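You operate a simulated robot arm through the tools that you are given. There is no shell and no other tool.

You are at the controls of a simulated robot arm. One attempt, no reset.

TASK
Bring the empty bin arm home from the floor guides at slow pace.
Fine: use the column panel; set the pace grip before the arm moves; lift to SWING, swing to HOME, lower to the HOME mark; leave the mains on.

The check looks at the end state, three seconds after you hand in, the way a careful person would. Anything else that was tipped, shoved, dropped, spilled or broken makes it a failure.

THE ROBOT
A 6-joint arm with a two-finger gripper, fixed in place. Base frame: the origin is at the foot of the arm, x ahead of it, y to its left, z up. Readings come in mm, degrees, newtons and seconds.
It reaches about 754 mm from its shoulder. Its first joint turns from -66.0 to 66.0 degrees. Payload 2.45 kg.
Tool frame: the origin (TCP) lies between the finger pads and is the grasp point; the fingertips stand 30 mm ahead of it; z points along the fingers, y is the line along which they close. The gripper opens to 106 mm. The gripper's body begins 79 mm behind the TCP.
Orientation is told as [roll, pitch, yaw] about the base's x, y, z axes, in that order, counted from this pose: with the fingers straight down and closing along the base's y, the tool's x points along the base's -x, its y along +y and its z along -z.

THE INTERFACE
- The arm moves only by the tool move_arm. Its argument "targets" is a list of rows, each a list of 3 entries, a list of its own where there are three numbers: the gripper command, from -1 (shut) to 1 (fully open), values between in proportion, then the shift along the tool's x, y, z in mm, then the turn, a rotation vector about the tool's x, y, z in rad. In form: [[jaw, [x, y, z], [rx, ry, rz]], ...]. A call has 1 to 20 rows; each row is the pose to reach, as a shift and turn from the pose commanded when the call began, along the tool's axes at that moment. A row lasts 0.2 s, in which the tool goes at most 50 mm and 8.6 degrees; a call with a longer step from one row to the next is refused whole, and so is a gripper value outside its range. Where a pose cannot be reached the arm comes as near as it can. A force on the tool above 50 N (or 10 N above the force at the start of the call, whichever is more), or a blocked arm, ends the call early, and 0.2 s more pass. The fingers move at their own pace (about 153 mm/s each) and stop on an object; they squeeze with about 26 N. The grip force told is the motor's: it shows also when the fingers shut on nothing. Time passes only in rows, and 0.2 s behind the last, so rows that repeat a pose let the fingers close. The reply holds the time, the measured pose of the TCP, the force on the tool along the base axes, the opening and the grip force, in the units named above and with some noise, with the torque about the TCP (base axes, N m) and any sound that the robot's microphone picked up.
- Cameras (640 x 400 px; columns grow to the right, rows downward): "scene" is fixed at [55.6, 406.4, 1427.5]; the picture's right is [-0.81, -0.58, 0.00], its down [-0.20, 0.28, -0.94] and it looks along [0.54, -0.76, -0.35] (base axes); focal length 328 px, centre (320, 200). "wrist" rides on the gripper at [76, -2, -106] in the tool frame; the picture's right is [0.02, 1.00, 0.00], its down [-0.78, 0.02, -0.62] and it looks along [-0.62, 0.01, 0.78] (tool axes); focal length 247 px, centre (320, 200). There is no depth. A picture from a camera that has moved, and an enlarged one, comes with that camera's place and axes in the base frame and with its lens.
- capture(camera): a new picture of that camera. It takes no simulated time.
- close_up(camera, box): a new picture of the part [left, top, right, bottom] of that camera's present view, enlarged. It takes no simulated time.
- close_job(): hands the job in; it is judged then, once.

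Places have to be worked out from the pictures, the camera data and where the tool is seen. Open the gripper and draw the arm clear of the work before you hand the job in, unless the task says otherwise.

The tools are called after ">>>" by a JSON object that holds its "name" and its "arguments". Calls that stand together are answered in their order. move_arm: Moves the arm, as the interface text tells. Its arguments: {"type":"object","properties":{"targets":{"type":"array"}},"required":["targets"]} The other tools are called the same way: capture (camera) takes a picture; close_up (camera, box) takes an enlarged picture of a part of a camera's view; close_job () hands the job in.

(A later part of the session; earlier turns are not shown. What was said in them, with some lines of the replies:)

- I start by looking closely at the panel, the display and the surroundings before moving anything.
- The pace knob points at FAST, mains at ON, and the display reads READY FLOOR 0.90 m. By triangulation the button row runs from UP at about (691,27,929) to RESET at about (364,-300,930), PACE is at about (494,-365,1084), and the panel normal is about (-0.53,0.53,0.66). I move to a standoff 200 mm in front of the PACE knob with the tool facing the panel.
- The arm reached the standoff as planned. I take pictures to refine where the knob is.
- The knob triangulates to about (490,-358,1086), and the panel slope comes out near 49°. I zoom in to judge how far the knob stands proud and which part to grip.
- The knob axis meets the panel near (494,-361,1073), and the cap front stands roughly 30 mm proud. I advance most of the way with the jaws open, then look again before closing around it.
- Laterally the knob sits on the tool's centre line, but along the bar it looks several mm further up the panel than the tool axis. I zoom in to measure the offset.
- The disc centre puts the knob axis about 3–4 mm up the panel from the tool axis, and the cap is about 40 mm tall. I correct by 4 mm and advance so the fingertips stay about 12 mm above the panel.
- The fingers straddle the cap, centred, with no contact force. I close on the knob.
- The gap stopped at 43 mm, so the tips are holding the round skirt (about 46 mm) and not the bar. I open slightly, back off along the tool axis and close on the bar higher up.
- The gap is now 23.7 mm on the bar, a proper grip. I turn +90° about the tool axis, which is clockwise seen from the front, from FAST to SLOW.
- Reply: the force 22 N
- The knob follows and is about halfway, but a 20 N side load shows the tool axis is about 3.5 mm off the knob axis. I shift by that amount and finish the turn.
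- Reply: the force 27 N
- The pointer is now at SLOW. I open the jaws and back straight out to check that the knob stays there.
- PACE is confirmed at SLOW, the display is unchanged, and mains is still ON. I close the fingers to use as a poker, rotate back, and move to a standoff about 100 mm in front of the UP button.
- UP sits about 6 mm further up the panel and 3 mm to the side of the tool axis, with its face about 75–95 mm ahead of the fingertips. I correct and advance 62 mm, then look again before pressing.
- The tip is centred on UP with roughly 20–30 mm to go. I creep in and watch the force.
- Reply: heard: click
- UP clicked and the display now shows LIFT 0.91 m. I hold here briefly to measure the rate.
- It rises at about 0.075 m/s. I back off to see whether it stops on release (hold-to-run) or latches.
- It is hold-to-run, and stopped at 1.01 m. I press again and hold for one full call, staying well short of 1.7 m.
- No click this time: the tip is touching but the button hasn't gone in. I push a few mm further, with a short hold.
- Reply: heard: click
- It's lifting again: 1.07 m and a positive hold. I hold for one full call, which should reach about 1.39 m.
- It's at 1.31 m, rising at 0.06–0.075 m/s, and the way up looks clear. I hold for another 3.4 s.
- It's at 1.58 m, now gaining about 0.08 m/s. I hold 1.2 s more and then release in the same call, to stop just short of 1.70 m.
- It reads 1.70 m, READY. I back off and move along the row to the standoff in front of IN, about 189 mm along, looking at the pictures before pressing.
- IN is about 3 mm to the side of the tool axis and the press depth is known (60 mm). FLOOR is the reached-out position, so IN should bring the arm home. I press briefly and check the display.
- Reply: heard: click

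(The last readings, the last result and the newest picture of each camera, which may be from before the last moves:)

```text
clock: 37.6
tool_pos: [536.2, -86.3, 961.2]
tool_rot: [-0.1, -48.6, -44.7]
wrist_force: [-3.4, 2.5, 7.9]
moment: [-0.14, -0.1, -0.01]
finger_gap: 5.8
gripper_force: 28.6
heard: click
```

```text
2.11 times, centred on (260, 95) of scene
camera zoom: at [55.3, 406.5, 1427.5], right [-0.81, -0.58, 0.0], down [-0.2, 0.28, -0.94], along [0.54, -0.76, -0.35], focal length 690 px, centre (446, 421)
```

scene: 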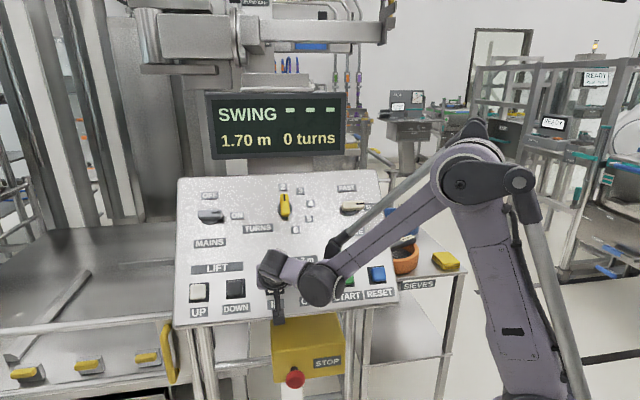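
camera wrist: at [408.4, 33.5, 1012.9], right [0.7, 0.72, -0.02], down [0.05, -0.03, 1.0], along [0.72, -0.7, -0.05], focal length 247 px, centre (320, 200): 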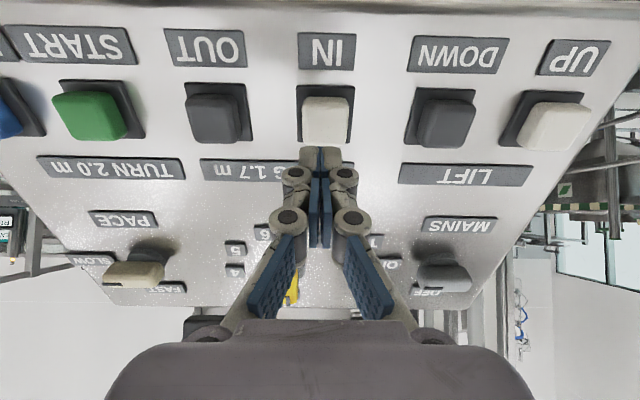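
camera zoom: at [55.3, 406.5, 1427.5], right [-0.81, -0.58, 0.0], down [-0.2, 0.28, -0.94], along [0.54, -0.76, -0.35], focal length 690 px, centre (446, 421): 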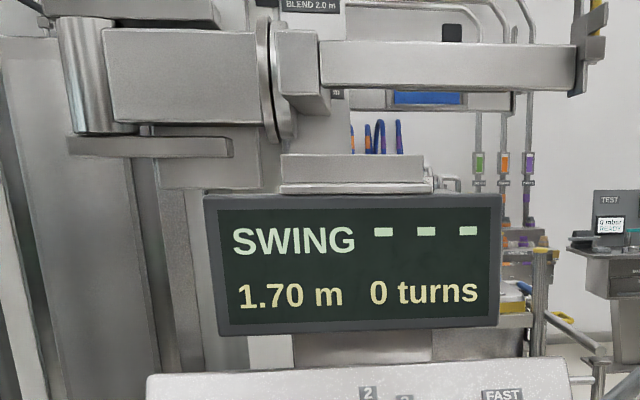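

The display shows SWING with dashes, so it's in motion. I hold in short steps and watch which way the arm goes and whether it stays clear of the robot.

>>> {"name": "move_arm", "arguments": {"targets": [[-1, [0, 0, 0], [0, 0, 0]], [-1, [0, 0, 0], [0, 0, 0]], [-1, [0, 0, 0], [0, 0, 0]], [-1, [0, 0, 0], [0, 0, 0]], [-1, [0, 0, 0], [0, 0, 0]]]}}

>>> {"name": "capture", "arguments": {"camera": "scene"}}

>>> {"name": "capture", "arguments": {"camera": "wrist"}}

```text
clock: 38.8
tool_pos: [536.2, -87.0, 961.0]
tool_rot: [0.0, -48.6, -44.9]
wrist_force: [-4.0, 3.3, 7.7]
moment: [-0.06, -0.1, -0.03]
finger_gap: 6.2
gripper_force: 28.6
```

```text
taken
```

scene: 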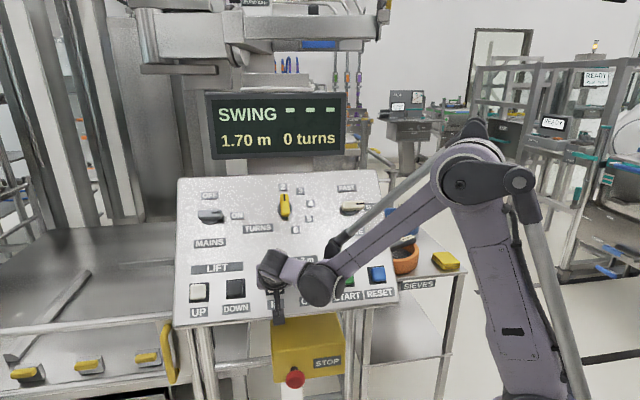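

```text
taken
camera wrist: at [441.4, 3.9, 973.4], right [0.7, 0.72, -0.02], down [0.05, -0.03, 1.0], along [0.72, -0.7, -0.05], focal length 247 px, centre (320, 200)
```

wrist: 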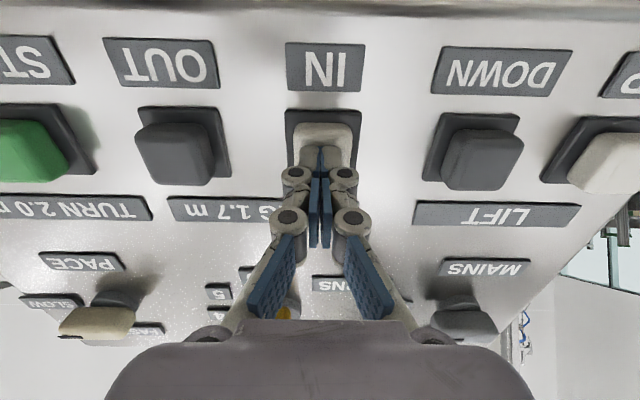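

The arm swings slowly and its outer end is coming toward the viewer. It stays above the camera's horizon line, and the robot's highest parts are below that line, so there is vertical clearance. I keep holding.

>>> {"name": "move_arm", "arguments": {"targets": [[-1, [0, 0, 0], [0, 0, 0]], [-1, [0, 0, 0], [0, 0, 0]], [-1, [0, 0, 0], [0, 0, 0]], [-1, [0, 0, 0], [0, 0, 0]], [-1, [0, 0, 0], [0, 0, 0]], [-1, [0, 0, 0], [0, 0, 0]], [-1, [0, 0, 0], [0, 0, 0]], [-1, [0, 0, 0], [0, 0, 0]], [-1, [0, 0, 0], [0, 0, 0]], [-1, [0, 0, 0], [0, 0, 0]]]}}

>>> {"name": "capture", "arguments": {"camera": "scene"}}

```text
clock: 41.0
tool_pos: [536.8, -86.4, 962.8]
tool_rot: [-0.1, -48.4, -44.8]
wrist_force: [-4.4, 5.1, 4.8]
moment: [0.01, -0.05, 0.01]
finger_gap: 6.1
gripper_force: 28.7
```

```text
taken
```

scene: 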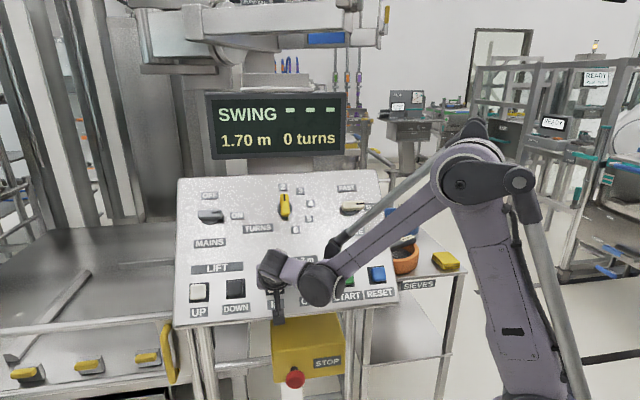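

I zoom in on the swinging arm to be sure of its direction and clearance.

>>> {"name": "close_up", "arguments": {"camera": "scene", "box": [110, 0, 430, 200]}}

```text
2.00 times, centred on (270, 100) of scene
camera zoom: at [55.3, 406.5, 1427.5], right [-0.81, -0.58, 0.0], down [-0.2, 0.28, -0.94], along [0.54, -0.76, -0.35], focal length 656 px, centre (420, 400)
```

zoom: 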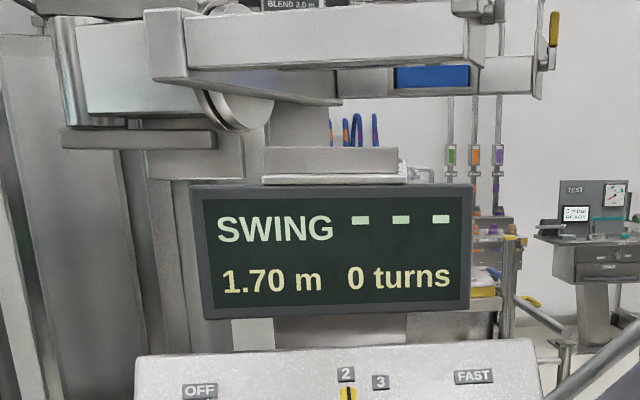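

It's a two-tine fork swinging around the column, still higher than the horizon line. I continue holding in steps.

>>> {"name": "move_arm", "arguments": {"targets": [[-1, [0, 0, 0], [0, 0, 0]], [-1, [0, 0, 0], [0, 0, 0]], [-1, [0, 0, 0], [0, 0, 0]], [-1, [0, 0, 0], [0, 0, 0]], [-1, [0, 0, 0], [0, 0, 0]], [-1, [0, 0, 0], [0, 0, 0]], [-1, [0, 0, 0], [0, 0, 0]], [-1, [0, 0, 0], [0, 0, 0]], [-1, [0, 0, 0], [0, 0, 0]], [-1, [0, 0, 0], [0, 0, 0]]]}}

>>> {"name": "capture", "arguments": {"camera": "scene"}}

```text
clock: 43.2
tool_pos: [537.0, -87.0, 961.3]
tool_rot: [-0.2, -48.4, -44.8]
wrist_force: [-5.1, 6.2, 4.7]
moment: [-0.01, -0.03, 0.01]
finger_gap: 5.8
gripper_force: 28.9
```

```text
taken
```

scene: 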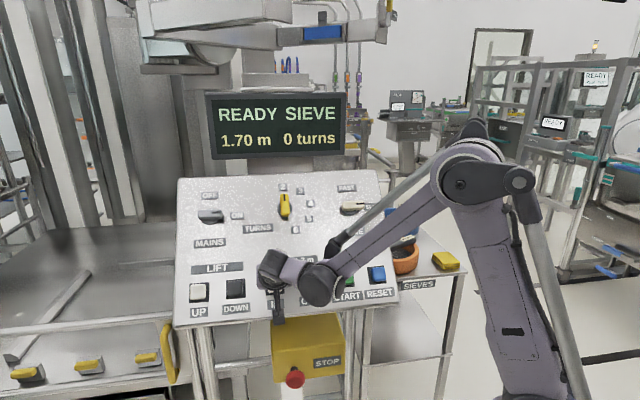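

It stopped by itself at READY SIEVE, so the swing stops at each station. I look at the arm and the column before deciding whether HOME is further IN or on the OUT side of FLOOR.

>>> {"name": "close_up", "arguments": {"camera": "scene", "box": [110, 0, 430, 200]}}

>>> {"name": "close_up", "arguments": {"camera": "scene", "box": [430, 0, 640, 240]}}

>>> {"name": "close_up", "arguments": {"camera": "scene", "box": [0, 0, 200, 400]}}

```text
2.00 times, centred on (270, 100) of scene
camera zoom: at [55.3, 406.5, 1427.5], right [-0.81, -0.58, 0.0], down [-0.2, 0.28, -0.94], along [0.54, -0.76, -0.35], focal length 656 px, centre (420, 400)
```

zoom: 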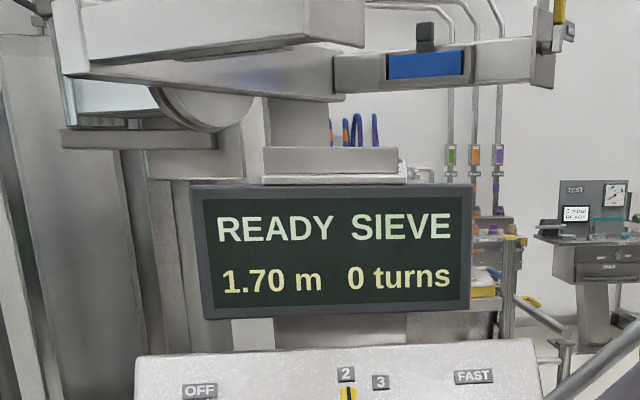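

```text
1.67 times, centred on (535, 120) of scene
camera zoom: at [55.3, 406.5, 1427.5], right [-0.81, -0.58, 0.0], down [-0.2, 0.28, -0.94], along [0.54, -0.76, -0.35], focal length 546 px, centre (-38, 333)
```

zoom: 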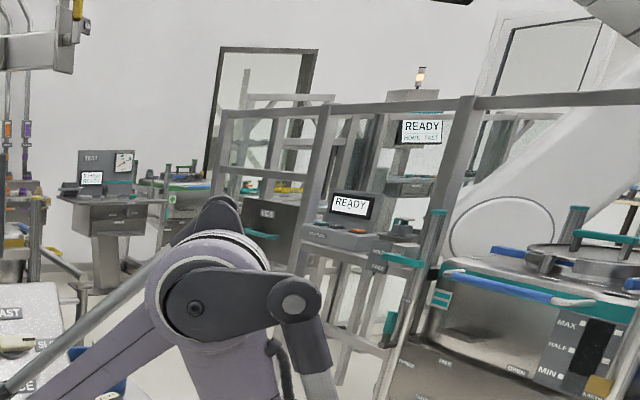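

```text
1.00 times, centred on (100, 200) of scene (not enlarged: the box is as wide or as high as the picture)
camera zoom: at [55.3, 406.5, 1427.5], right [-0.81, -0.58, 0.0], down [-0.2, 0.28, -0.94], along [0.54, -0.76, -0.35], focal length 328 px, centre (540, 200)
```

zoom: 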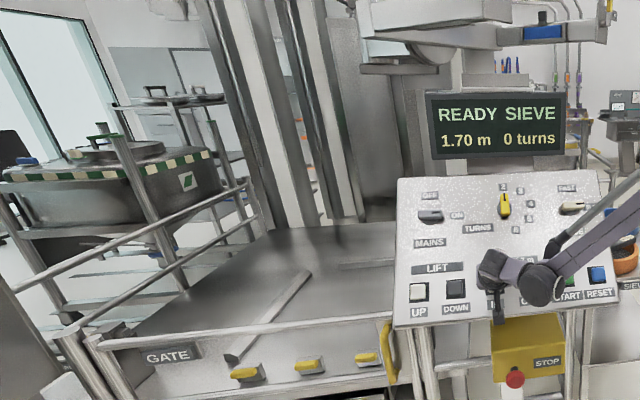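

Pressing IN further is either blocked at the end of travel or carries on to the next station, and the fork stays above everything at 1.7 m. I release and press IN again briefly to find out.

>>> {"name": "move_arm", "arguments": {"targets": [[-1, [0, 0, -10], [0, 0, 0]], [-1, [0, 0, -10], [0, 0, 0]], [-1, [0, 0, -4], [0, 0, 0]], [-1, [0, 0, 0], [0, 0, 0]], [-1, [0, 0, 0], [0, 0, 0]], [-1, [0, 0, 0], [0, 0, 0]]]}}

>>> {"name": "capture", "arguments": {"camera": "scene"}}

```text
clock: 44.6
tool_pos: [536.2, -86.5, 960.9]
tool_rot: [-0.2, -48.5, -44.9]
wrist_force: [-3.1, 2.1, 6.2]
moment: [-0.12, -0.08, -0.01]
finger_gap: 5.6
gripper_force: 28.9
heard: click
```

```text
taken
```

scene: 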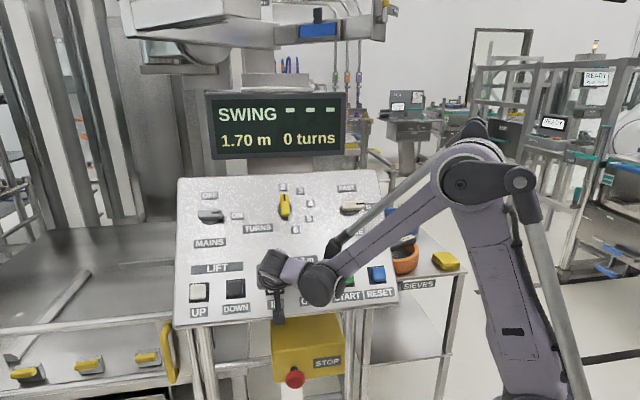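

The swing carries on past SIEVE. I keep holding in steps until the next station name appears.

>>> {"name": "move_arm", "arguments": {"targets": [[-1, [0, 0, 0], [0, 0, 0]], [-1, [0, 0, 0], [0, 0, 0]], [-1, [0, 0, 0], [0, 0, 0]], [-1, [0, 0, 0], [0, 0, 0]], [-1, [0, 0, 0], [0, 0, 0]], [-1, [0, 0, 0], [0, 0, 0]], [-1, [0, 0, 0], [0, 0, 0]], [-1, [0, 0, 0], [0, 0, 0]], [-1, [0, 0, 0], [0, 0, 0]], [-1, [0, 0, 0], [0, 0, 0]]]}}

>>> {"name": "capture", "arguments": {"camera": "scene"}}

```text
clock: 46.8
tool_pos: [535.8, -85.9, 962.5]
tool_rot: [0.0, -48.3, -44.9]
wrist_force: [-3.6, 3.9, 4.8]
moment: [-0.06, -0.04, 0.02]
finger_gap: 5.9
gripper_force: 28.5
```

```text
taken
```

scene: 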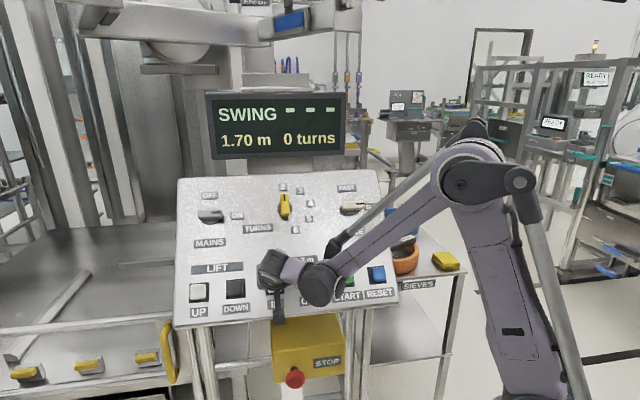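

The fork is now swinging toward the left, over the column side, and there's nothing in its way. I continue holding.

>>> {"name": "move_arm", "arguments": {"targets": [[-1, [0, 0, 0], [0, 0, 0]], [-1, [0, 0, 0], [0, 0, 0]], [-1, [0, 0, 0], [0, 0, 0]], [-1, [0, 0, 0], [0, 0, 0]], [-1, [0, 0, 0], [0, 0, 0]], [-1, [0, 0, 0], [0, 0, 0]], [-1, [0, 0, 0], [0, 0, 0]], [-1, [0, 0, 0], [0, 0, 0]], [-1, [0, 0, 0], [0, 0, 0]], [-1, [0, 0, 0], [0, 0, 0]]]}}

>>> {"name": "capture", "arguments": {"camera": "scene"}}

```text
clock: 49.0
tool_pos: [536.0, -86.4, 960.8]
tool_rot: [-0.1, -48.5, -45.0]
wrist_force: [-3.6, 4.6, 4.4]
moment: [-0.04, 0.01, -0.02]
finger_gap: 6.1
gripper_force: 28.2
```

```text
taken
```

scene: 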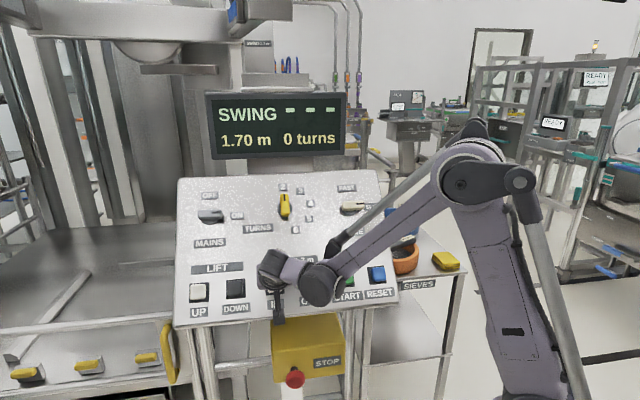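

Still swinging freely to the left at 1.70 m. I continue holding.

>>> {"name": "move_arm", "arguments": {"targets": [[-1, [0, 0, 0], [0, 0, 0]], [-1, [0, 0, 0], [0, 0, 0]], [-1, [0, 0, 0], [0, 0, 0]], [-1, [0, 0, 0], [0, 0, 0]], [-1, [0, 0, 0], [0, 0, 0]], [-1, [0, 0, 0], [0, 0, 0]], [-1, [0, 0, 0], [0, 0, 0]], [-1, [0, 0, 0], [0, 0, 0]], [-1, [0, 0, 0], [0, 0, 0]], [-1, [0, 0, 0], [0, 0, 0]]]}}

>>> {"name": "capture", "arguments": {"camera": "scene"}}

```text
clock: 51.2
tool_pos: [535.3, -86.5, 960.3]
tool_rot: [-0.1, -48.4, -44.9]
wrist_force: [-4.1, 3.5, 3.0]
moment: [-0.02, -0.07, 0.01]
finger_gap: 5.9
gripper_force: 28.6
```

```text
taken
```

scene: 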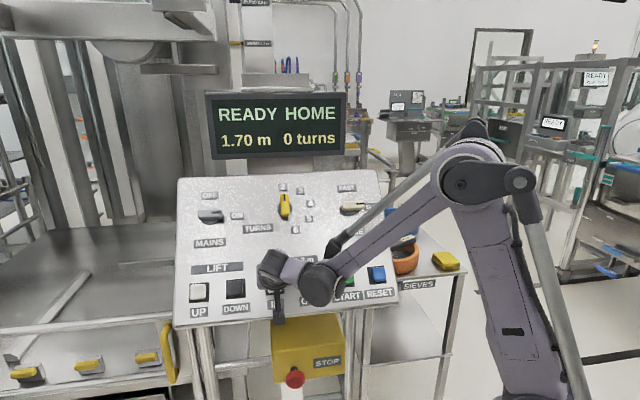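

READY HOME at 1.70 m. I release IN and back off, then look for the HOME mark on the column.

>>> {"name": "move_arm", "arguments": {"targets": [[-1, [0, 0, -15], [0, 0, 0]], [-1, [0, 0, -40], [0, 0, 0]], [-1, [0, 0, -60], [0, 0, 0]], [-1, [0, 0, -60], [0, 0, 0]]]}}

>>> {"name": "close_up", "arguments": {"camera": "scene", "box": [110, 0, 350, 190]}}

>>> {"name": "close_up", "arguments": {"camera": "scene", "box": [0, 0, 220, 190]}}

>>> {"name": "capture", "arguments": {"camera": "wrist"}}

```text
clock: 52.2
tool_pos: [504.9, -54.8, 1001.4]
tool_rot: [-0.2, -48.4, -44.9]
wrist_force: [0.0, 0.9, -0.2]
moment: [0.04, 0.0, 0.01]
finger_gap: 0.0
gripper_force: 28.6
```

```text
2.11 times, centred on (230, 95) of scene
camera zoom: at [55.5, 406.4, 1427.5], right [-0.81, -0.58, 0.0], down [-0.2, 0.28, -0.94], along [0.54, -0.76, -0.35], focal length 690 px, centre (510, 421)
```

zoom: 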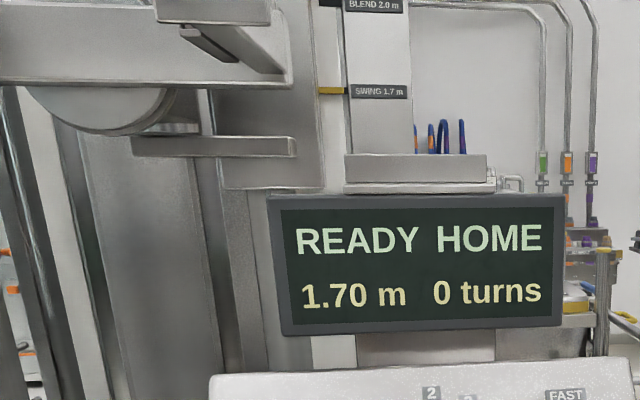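

```text
2.11 times, centred on (110, 95) of scene
camera zoom: at [55.5, 406.4, 1427.5], right [-0.81, -0.58, 0.0], down [-0.2, 0.28, -0.94], along [0.54, -0.76, -0.35], focal length 690 px, centre (762, 421)
```

zoom: 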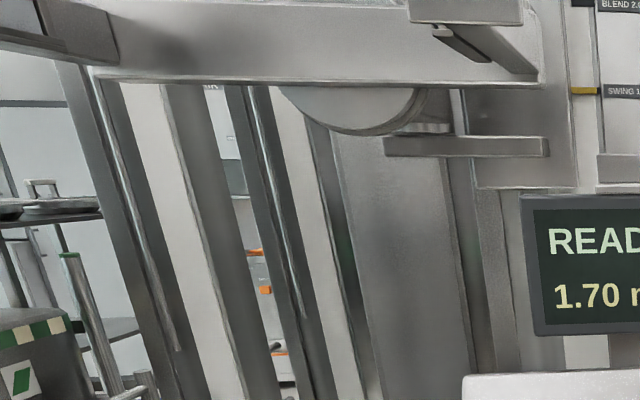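

```text
taken
camera wrist: at [409.4, 35.1, 1013.5], right [0.7, 0.72, -0.02], down [0.05, -0.03, 1.0], along [0.72, -0.7, -0.05], focal length 247 px, centre (320, 200)
```

wrist: 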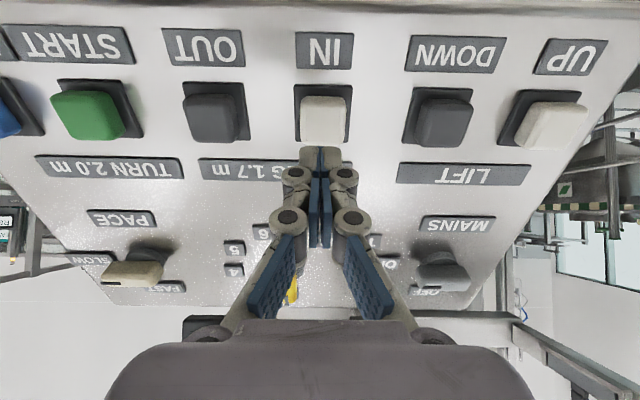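

The carriage pointer is level with SWING. The column is about 2.7 m away behind the display, and marks below about 1.3 m are hidden from the scene camera. I raise the wrist camera to a spot to the right of the display, with jaws open, to read the column.

>>> {"name": "move_arm", "arguments": {"targets": [[-1, [-15, -15, -25], [0, 0, 0]], [-1, [-40, -40, -45], [0, 0, 0]], [-1, [-65, -68, -60], [0, 0, 0]], [-1, [-90, -97, -75], [0, 0, 0]], [-1, [-115, -126, -88], [0, 0, 0]], [0, [-140, -155, -100], [0, 0, 0]], [1, [-165, -184, -112], [0, 0, 0]], [1, [-190, -213, -124], [0, 0, 0]], [1, [-215, -242, -136], [0, 0, 0]], [1, [-240, -271, -148], [0, 0, 0]], [1, [-263, -299, -159], [0, 0, 0]], [1, [-285.6, -325.9, -169.4], [0, 0, 0]], [1, [-285.6, -325.9, -169.4], [0, 0, 0]]]}}

>>> {"name": "capture", "arguments": {"camera": "wrist"}}

>>> {"name": "close_up", "arguments": {"camera": "wrist", "box": [240, 60, 420, 320]}}

```text
clock: 55.0
tool_pos: [320.2, -330.0, 1327.6]
tool_rot: [-0.1, -48.5, -45.0]
wrist_force: [0.0, -0.5, 0.0]
moment: [0.0, -0.01, 0.02]
finger_gap: 106.1
gripper_force: 0.0
```

```text
taken
camera wrist: at [224.7, -239.7, 1340.4], right [0.7, 0.72, -0.02], down [0.05, -0.03, 1.0], along [0.72, -0.7, -0.05], focal length 247 px, centre (320, 200)
```

wrist: 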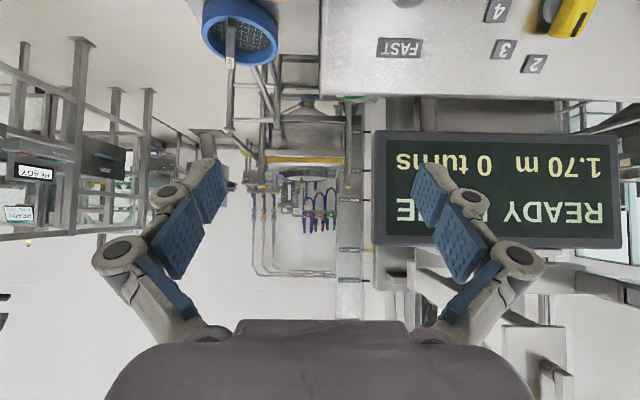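

```text
1.54 times, centred on (330, 190) of wrist
camera zoom: at [224.7, -239.7, 1340.4], right [0.7, 0.72, -0.02], down [0.05, -0.03, 1.0], along [0.72, -0.7, -0.05], focal length 380 px, centre (305, 215)
```

zoom: 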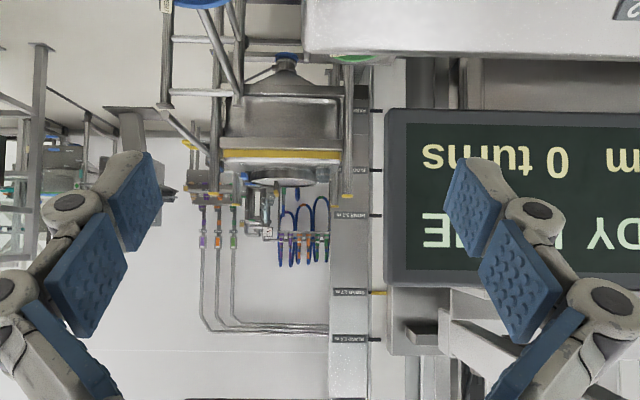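

The column marks are visible. I enlarge them to read the lower ones.

>>> {"name": "close_up", "arguments": {"camera": "wrist", "box": [330, 100, 390, 200]}}

>>> {"name": "close_up", "arguments": {"camera": "wrist", "box": [335, 110, 380, 140]}}

>>> {"name": "close_up", "arguments": {"camera": "wrist", "box": [335, 135, 380, 165]}}

>>> {"name": "close_up", "arguments": {"camera": "wrist", "box": [335, 160, 380, 210]}}

```text
4.00 times, centred on (360, 150) of wrist
camera zoom: at [224.7, -239.7, 1340.4], right [0.7, 0.72, -0.02], down [0.05, -0.03, 1.0], along [0.72, -0.7, -0.05], focal length 988 px, centre (160, 400)
```

zoom: 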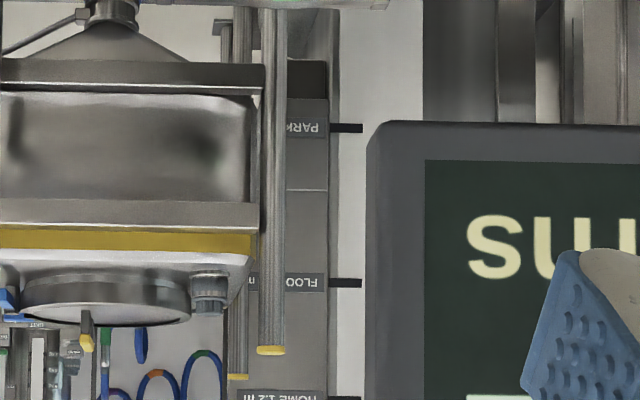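

```text
13.33 times, centred on (358, 125) of wrist
camera zoom: at [224.7, -239.7, 1340.4], right [0.7, 0.72, -0.02], down [0.05, -0.03, 1.0], along [0.72, -0.7, -0.05], focal length 3293 px, centre (-180, 1200)
```

zoom: 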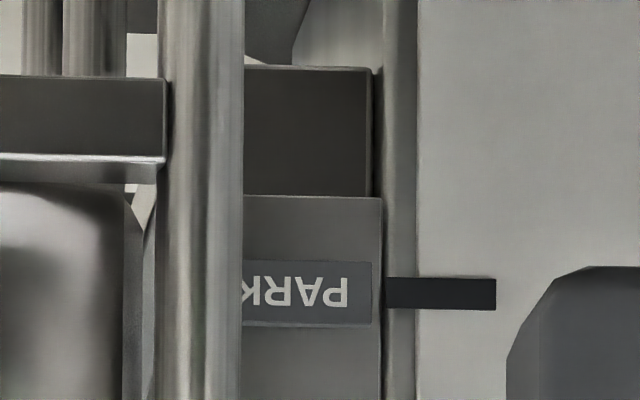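

```text
13.33 times, centred on (358, 150) of wrist
camera zoom: at [224.7, -239.7, 1340.4], right [0.7, 0.72, -0.02], down [0.05, -0.03, 1.0], along [0.72, -0.7, -0.05], focal length 3293 px, centre (-180, 867)
```

zoom: 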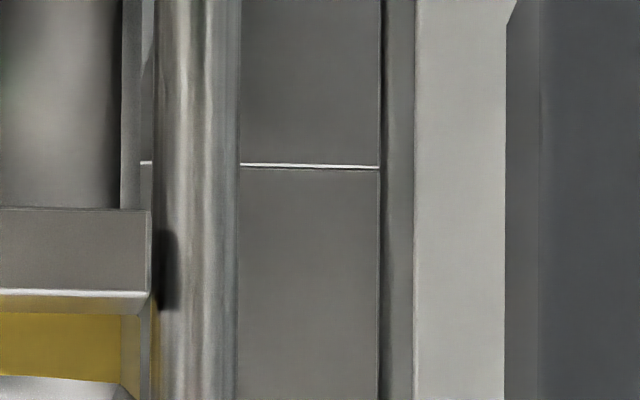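

```text
8.00 times, centred on (358, 185) of wrist
camera zoom: at [224.7, -239.7, 1340.4], right [0.7, 0.72, -0.02], down [0.05, -0.03, 1.0], along [0.72, -0.7, -0.05], focal length 1976 px, centre (20, 320)
```

zoom: 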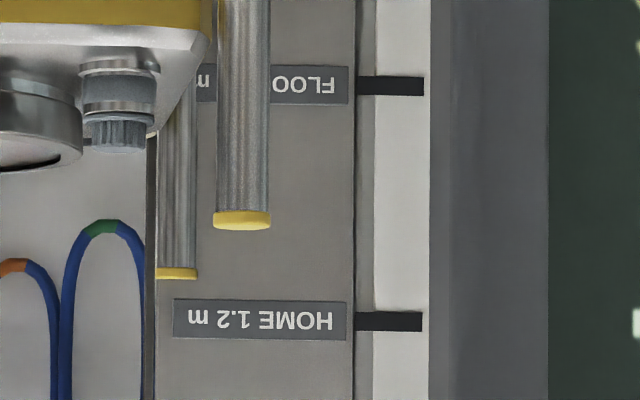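

HOME is at 1.2 m; PARK, further down, isn't the one I want. I close the fingers and go to the standoff in front of DOWN, which is 100 mm along the row from IN.

>>> {"name": "move_arm", "arguments": {"targets": [[-1, [20, 30, 6], [0, 0, 0]], [-1, [40, 62, 14], [0, 0, 0]], [-1, [61, 94, 24], [0, 0, 0]], [-1, [82, 126, 34], [0, 0, 0]], [-1, [103, 158, 44], [0, 0, 0]], [-1, [124, 190, 54], [0, 0, 0]], [-1, [145, 222, 64], [0, 0, 0]], [-1, [166, 254, 75], [0, 0, 0]], [-1, [187, 286, 86], [0, 0, 0]], [-1, [208, 318, 98], [0, 0, 0]], [-1, [229, 350, 112], [0, 0, 0]], [-1, [250, 380, 128], [0, 0, 0]], [-1, [270, 406, 146], [0, 0, 0]], [-1, [285.6, 425.9, 169.4], [0, 0, 0]], [-1, [285.6, 425.9, 169.4], [0, 0, 0]]]}}

>>> {"name": "capture", "arguments": {"camera": "wrist"}}

>>> {"name": "capture", "arguments": {"camera": "scene"}}

```text
clock: 58.2
tool_pos: [575.7, 15.9, 1000.2]
tool_rot: [-0.2, -48.5, -44.9]
wrist_force: [0.1, 0.6, 0.0]
moment: [-0.01, 0.04, 0.0]
finger_gap: 0.0
gripper_force: 26.0
```

```text
taken
camera wrist: at [479.7, 105.4, 1013.1], right [0.7, 0.72, -0.02], down [0.05, -0.03, 1.0], along [0.72, -0.7, -0.05], focal length 247 px, centre (320, 200)
```

wrist: 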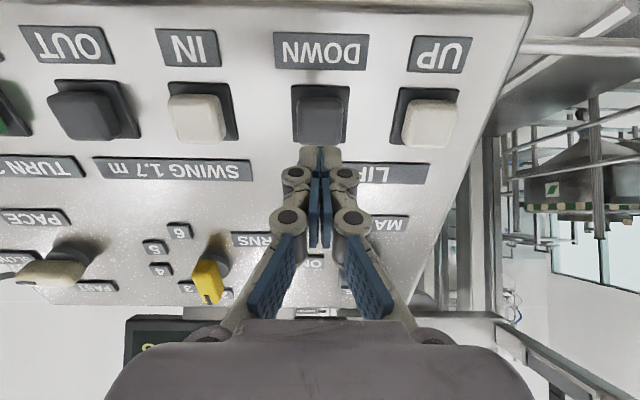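

```text
taken
```

scene: 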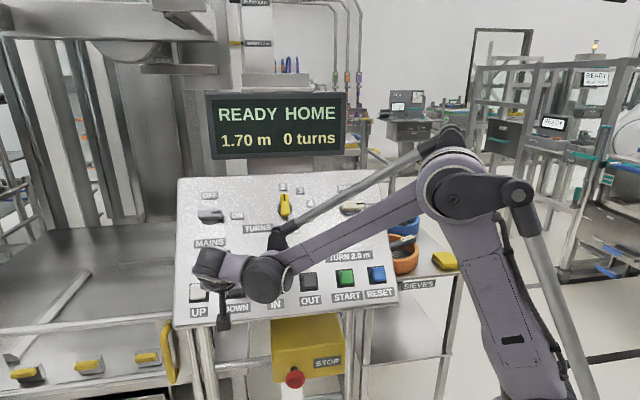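

The tip is centred on DOWN. I press it and hold for about 2.4 s, then check the height, aiming to approach 1.20 m gradually.

>>> {"name": "move_arm", "arguments": {"targets": [[-1, [0, 0, 20], [0, 0, 0]], [-1, [0, 0, 40], [0, 0, 0]], [-1, [0, 0, 52], [0, 0, 0]], [-1, [0, 0, 60], [0, 0, 0]], [-1, [0, 0, 60], [0, 0, 0]], [-1, [0, 0, 60], [0, 0, 0]], [-1, [0, 0, 60], [0, 0, 0]], [-1, [0, 0, 60], [0, 0, 0]], [-1, [0, 0, 60], [0, 0, 0]], [-1, [0, 0, 60], [0, 0, 0]]]}}

>>> {"name": "capture", "arguments": {"camera": "scene"}}

>>> {"name": "close_up", "arguments": {"camera": "scene", "box": [150, 0, 410, 165]}}

```text
clock: 60.4
tool_pos: [607.0, -15.6, 962.3]
tool_rot: [0.1, -48.4, -44.8]
wrist_force: [-3.4, 2.3, 4.8]
moment: [-0.07, -0.04, -0.02]
finger_gap: 6.0
gripper_force: 28.6
heard: click
```

```text
taken
```

scene: 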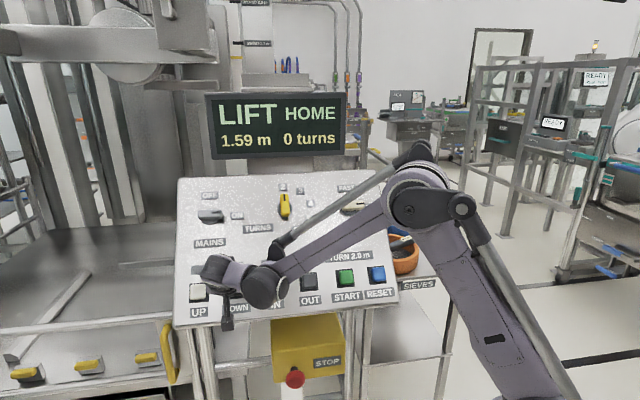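

```text
2.42 times, centred on (280, 82) of scene
camera zoom: at [55.4, 406.4, 1427.5], right [-0.81, -0.58, 0.0], down [-0.2, 0.28, -0.94], along [0.54, -0.76, -0.35], focal length 795 px, centre (417, 485)
```

zoom: 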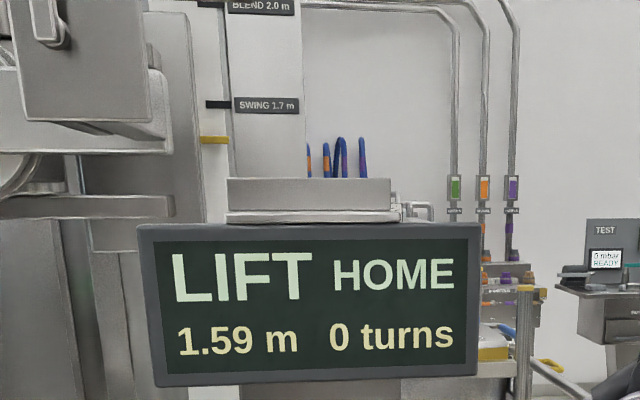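

It's descending: 1.59 m and clear below. I hold another 3 s, expecting about 1.36 m.

>>> {"name": "move_arm", "arguments": {"targets": [[-1, [0, 0, 0], [0, 0, 0]], [-1, [0, 0, 0], [0, 0, 0]], [-1, [0, 0, 0], [0, 0, 0]], [-1, [0, 0, 0], [0, 0, 0]], [-1, [0, 0, 0], [0, 0, 0]], [-1, [0, 0, 0], [0, 0, 0]], [-1, [0, 0, 0], [0, 0, 0]], [-1, [0, 0, 0], [0, 0, 0]], [-1, [0, 0, 0], [0, 0, 0]], [-1, [0, 0, 0], [0, 0, 0]], [-1, [0, 0, 0], [0, 0, 0]], [-1, [0, 0, 0], [0, 0, 0]], [-1, [0, 0, 0], [0, 0, 0]], [-1, [0, 0, 0], [0, 0, 0]]]}}

>>> {"name": "capture", "arguments": {"camera": "scene"}}

>>> {"name": "close_up", "arguments": {"camera": "scene", "box": [150, 0, 410, 165]}}

```text
clock: 63.4
tool_pos: [607.2, -16.5, 961.5]
tool_rot: [-0.2, -48.4, -44.9]
wrist_force: [-3.5, 3.6, 3.2]
moment: [0.0, 0.0, 0.01]
finger_gap: 6.3
gripper_force: 29.0
```

```text
taken
```

scene: 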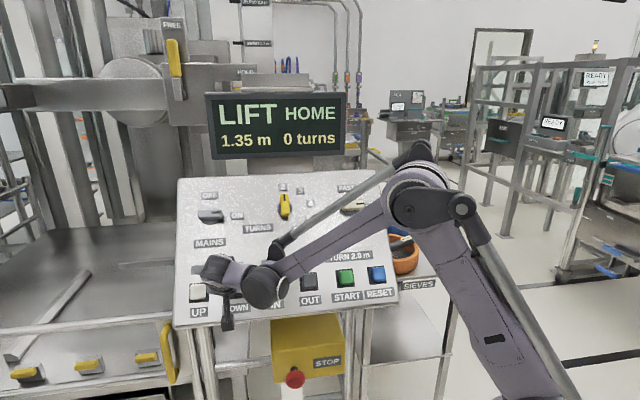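

```text
2.42 times, centred on (280, 82) of scene
camera zoom: at [55.4, 406.4, 1427.5], right [-0.81, -0.58, 0.0], down [-0.2, 0.28, -0.94], along [0.54, -0.76, -0.35], focal length 795 px, centre (417, 485)
```

zoom: 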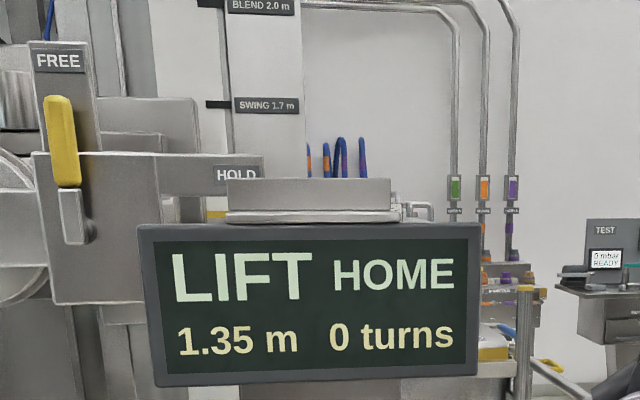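

It's at 1.35 m, falling 0.08 m/s. I hold another 1.0 s, then read again so the final release can be timed.

>>> {"name": "move_arm", "arguments": {"targets": [[-1, [0, 0, 0], [0, 0, 0]], [-1, [0, 0, 0], [0, 0, 0]], [-1, [0, 0, 0], [0, 0, 0]], [-1, [0, 0, 0], [0, 0, 0]]]}}

>>> {"name": "close_up", "arguments": {"camera": "scene", "box": [150, 0, 410, 165]}}

```text
clock: 64.4
tool_pos: [608.0, -17.2, 960.7]
tool_rot: [-0.1, -48.5, -44.9]
wrist_force: [-2.5, 3.8, 1.7]
moment: [-0.03, -0.02, 0.01]
finger_gap: 6.0
gripper_force: 28.2
```

```text
2.42 times, centred on (280, 82) of scene
camera zoom: at [55.4, 406.4, 1427.5], right [-0.81, -0.58, 0.0], down [-0.2, 0.28, -0.94], along [0.54, -0.76, -0.35], focal length 795 px, centre (417, 485)
```

zoom: 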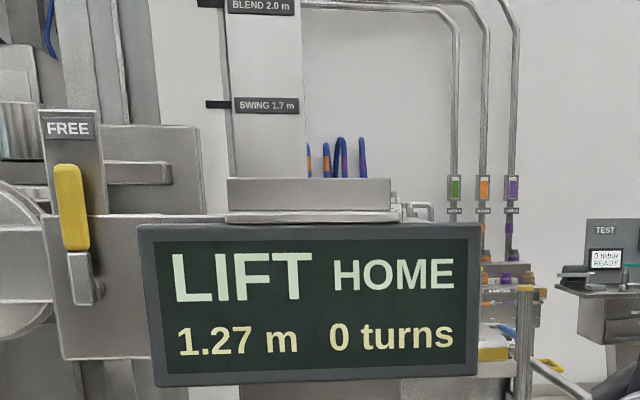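

It's at 1.27 m with 0.07 m left. I hold 0.6 s, then release in the same call.

>>> {"name": "move_arm", "arguments": {"targets": [[-1, [0, 0, 0], [0, 0, 0]], [-1, [0, 0, 0], [0, 0, 0]], [-1, [0, 0, 0], [0, 0, 0]], [-1, [0, 0, -10], [0, 0, 0]], [-1, [0, 0, -10], [0, 0, 0]]]}}

>>> {"name": "close_up", "arguments": {"camera": "scene", "box": [150, 0, 410, 165]}}

```text
clock: 65.6
tool_pos: [601.3, -11.9, 967.7]
tool_rot: [-0.1, -48.4, -44.8]
wrist_force: [-0.1, -0.2, 0.4]
moment: [0.03, 0.0, -0.01]
finger_gap: 0.0
gripper_force: 28.6
```

```text
2.42 times, centred on (280, 82) of scene
camera zoom: at [55.6, 406.4, 1427.5], right [-0.81, -0.58, 0.0], down [-0.2, 0.28, -0.94], along [0.54, -0.76, -0.35], focal length 795 px, centre (417, 485)
```

zoom: 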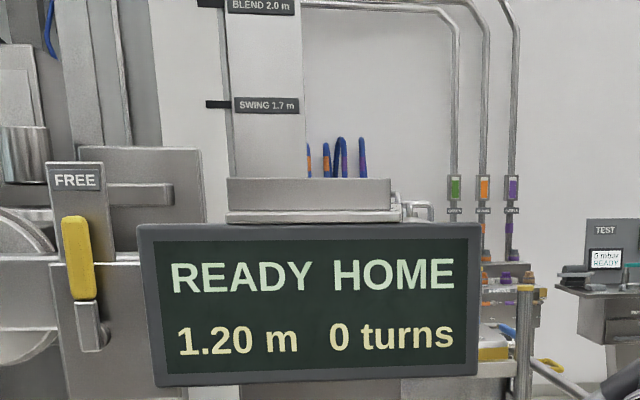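

READY HOME 1.20 m. I back out and return to the clear viewing pose with open jaws, to check the pointer against the HOME mark.

>>> {"name": "move_arm", "arguments": {"targets": [[-1, [0, 0, -30], [0, 0, 0]], [-1, [-10, -10, -60], [0, 0, 0]], [-1, [-30, -38, -80], [0, 0, 0]], [-1, [-52, -70, -98], [0, 0, 0]], [-1, [-74, -102, -114], [0, 0, 0]], [-1, [-96, -135, -128], [0, 0, 0]], [-1, [-118, -168, -140], [0, 0, 0]], [-1, [-140, -201, -150], [0, 0, 0]], [-1, [-162, -234, -160], [0, 0, 0]], [-1, [-184, -267, -170], [0, 0, 0]], [0, [-206, -300, -181], [0, 0, 0]], [1, [-228, -333, -192], [0, 0, 0]], [1, [-250, -366, -202], [0, 0, 0]], [1, [-269, -398, -212], [0, 0, 0]], [1, [-285.6, -425.9, -219.4], [0, 0, 0]], [1, [-285.6, -425.9, -219.4], [0, 0, 0]]]}}

>>> {"name": "close_up", "arguments": {"camera": "wrist", "box": [330, 150, 390, 210]}}

>>> {"name": "capture", "arguments": {"camera": "wrist"}}

>>> {"name": "capture", "arguments": {"camera": "scene"}}

>>> {"name": "close_up", "arguments": {"camera": "scene", "box": [170, 90, 410, 260]}}

```text
clock: 69.0
tool_pos: [319.2, -330.3, 1326.8]
tool_rot: [-0.1, -48.6, -44.9]
wrist_force: [0.2, 0.4, -0.5]
moment: [0.01, -0.01, 0.03]
finger_gap: 106.3
gripper_force: 0.0
```

```text
6.67 times, centred on (360, 180) of wrist
camera zoom: at [223.1, -240.3, 1339.3], right [0.7, 0.72, -0.02], down [0.05, -0.03, 1.0], along [0.72, -0.7, -0.05], focal length 1646 px, centre (53, 333)
```

zoom: 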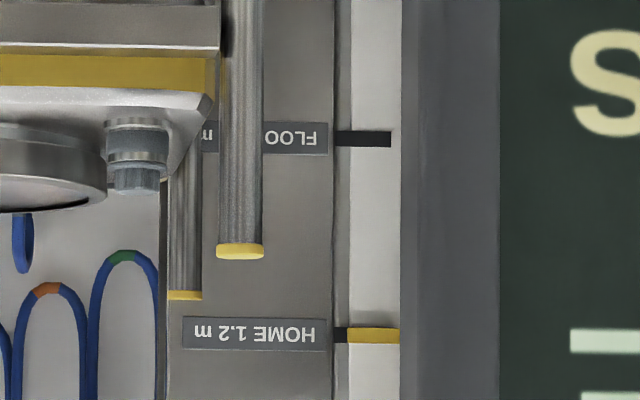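

```text
taken
camera wrist: at [223.1, -240.3, 1339.3], right [0.7, 0.72, -0.02], down [0.05, -0.03, 1.0], along [0.72, -0.7, -0.05], focal length 247 px, centre (320, 200)
```

wrist: 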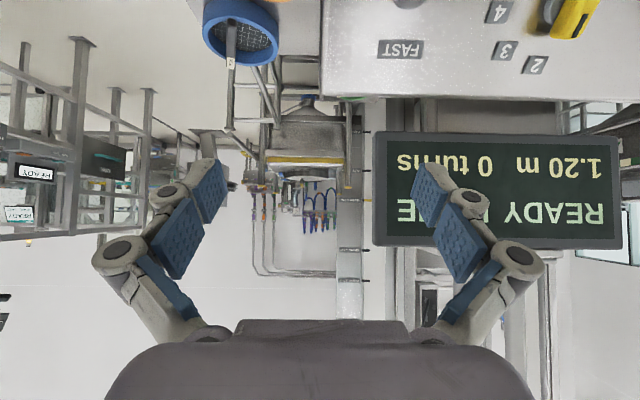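

```text
taken
```

scene: 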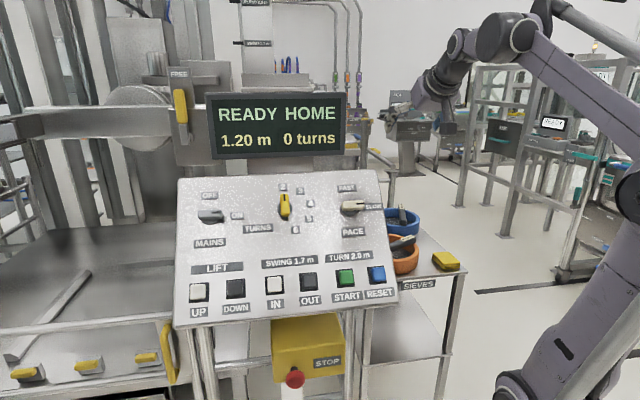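

```text
2.35 times, centred on (290, 175) of scene
camera zoom: at [55.6, 406.3, 1427.5], right [-0.81, -0.58, 0.0], down [-0.2, 0.28, -0.94], along [0.54, -0.76, -0.35], focal length 771 px, centre (391, 259)
```

zoom: 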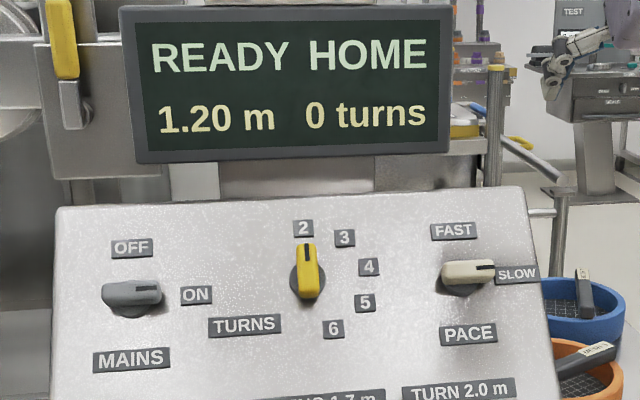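

The yellow pointer lines up with the HOME 1.2 m mark and the display reads READY HOME 1.20 m, 0 turns. PACE is at SLOW, MAINS is ON, TURNS is untouched, and the sieves and shelf are undisturbed. The gripper is open and the arm is clear, so I hand in.

>>> {"name": "close_job", "arguments": {}}

```text
The job is handed in.
```

The empty bin arm is at HOME, lowered to the 1.2 m mark, and the job is handed in. The display reads READY HOME 1.20 m, 0 turns, and the column pointer lines up with the HOME mark.

- **Pace:** I turned the pace grip from FAST to SLOW before the arm moved. My first grip caught the knob's round skirt, so I let go and took hold of the bar instead.
- **Lift:** The lift buttons only run while held. I let go of UP once at 1.01 m to find that out, then raised the arm to SWING at 1.70 m.
- **Swing:** IN brought the arm to SIEVE first, where it stopped by itself. I pressed IN again and it carried on to HOME.
- **Lower:** I held DOWN and released it at 1.20 m.

MAINS is still on and the TURNS knob is untouched. In the last pictures nothing else had been moved. The gripper is open and the robot arm is clear of the panel.
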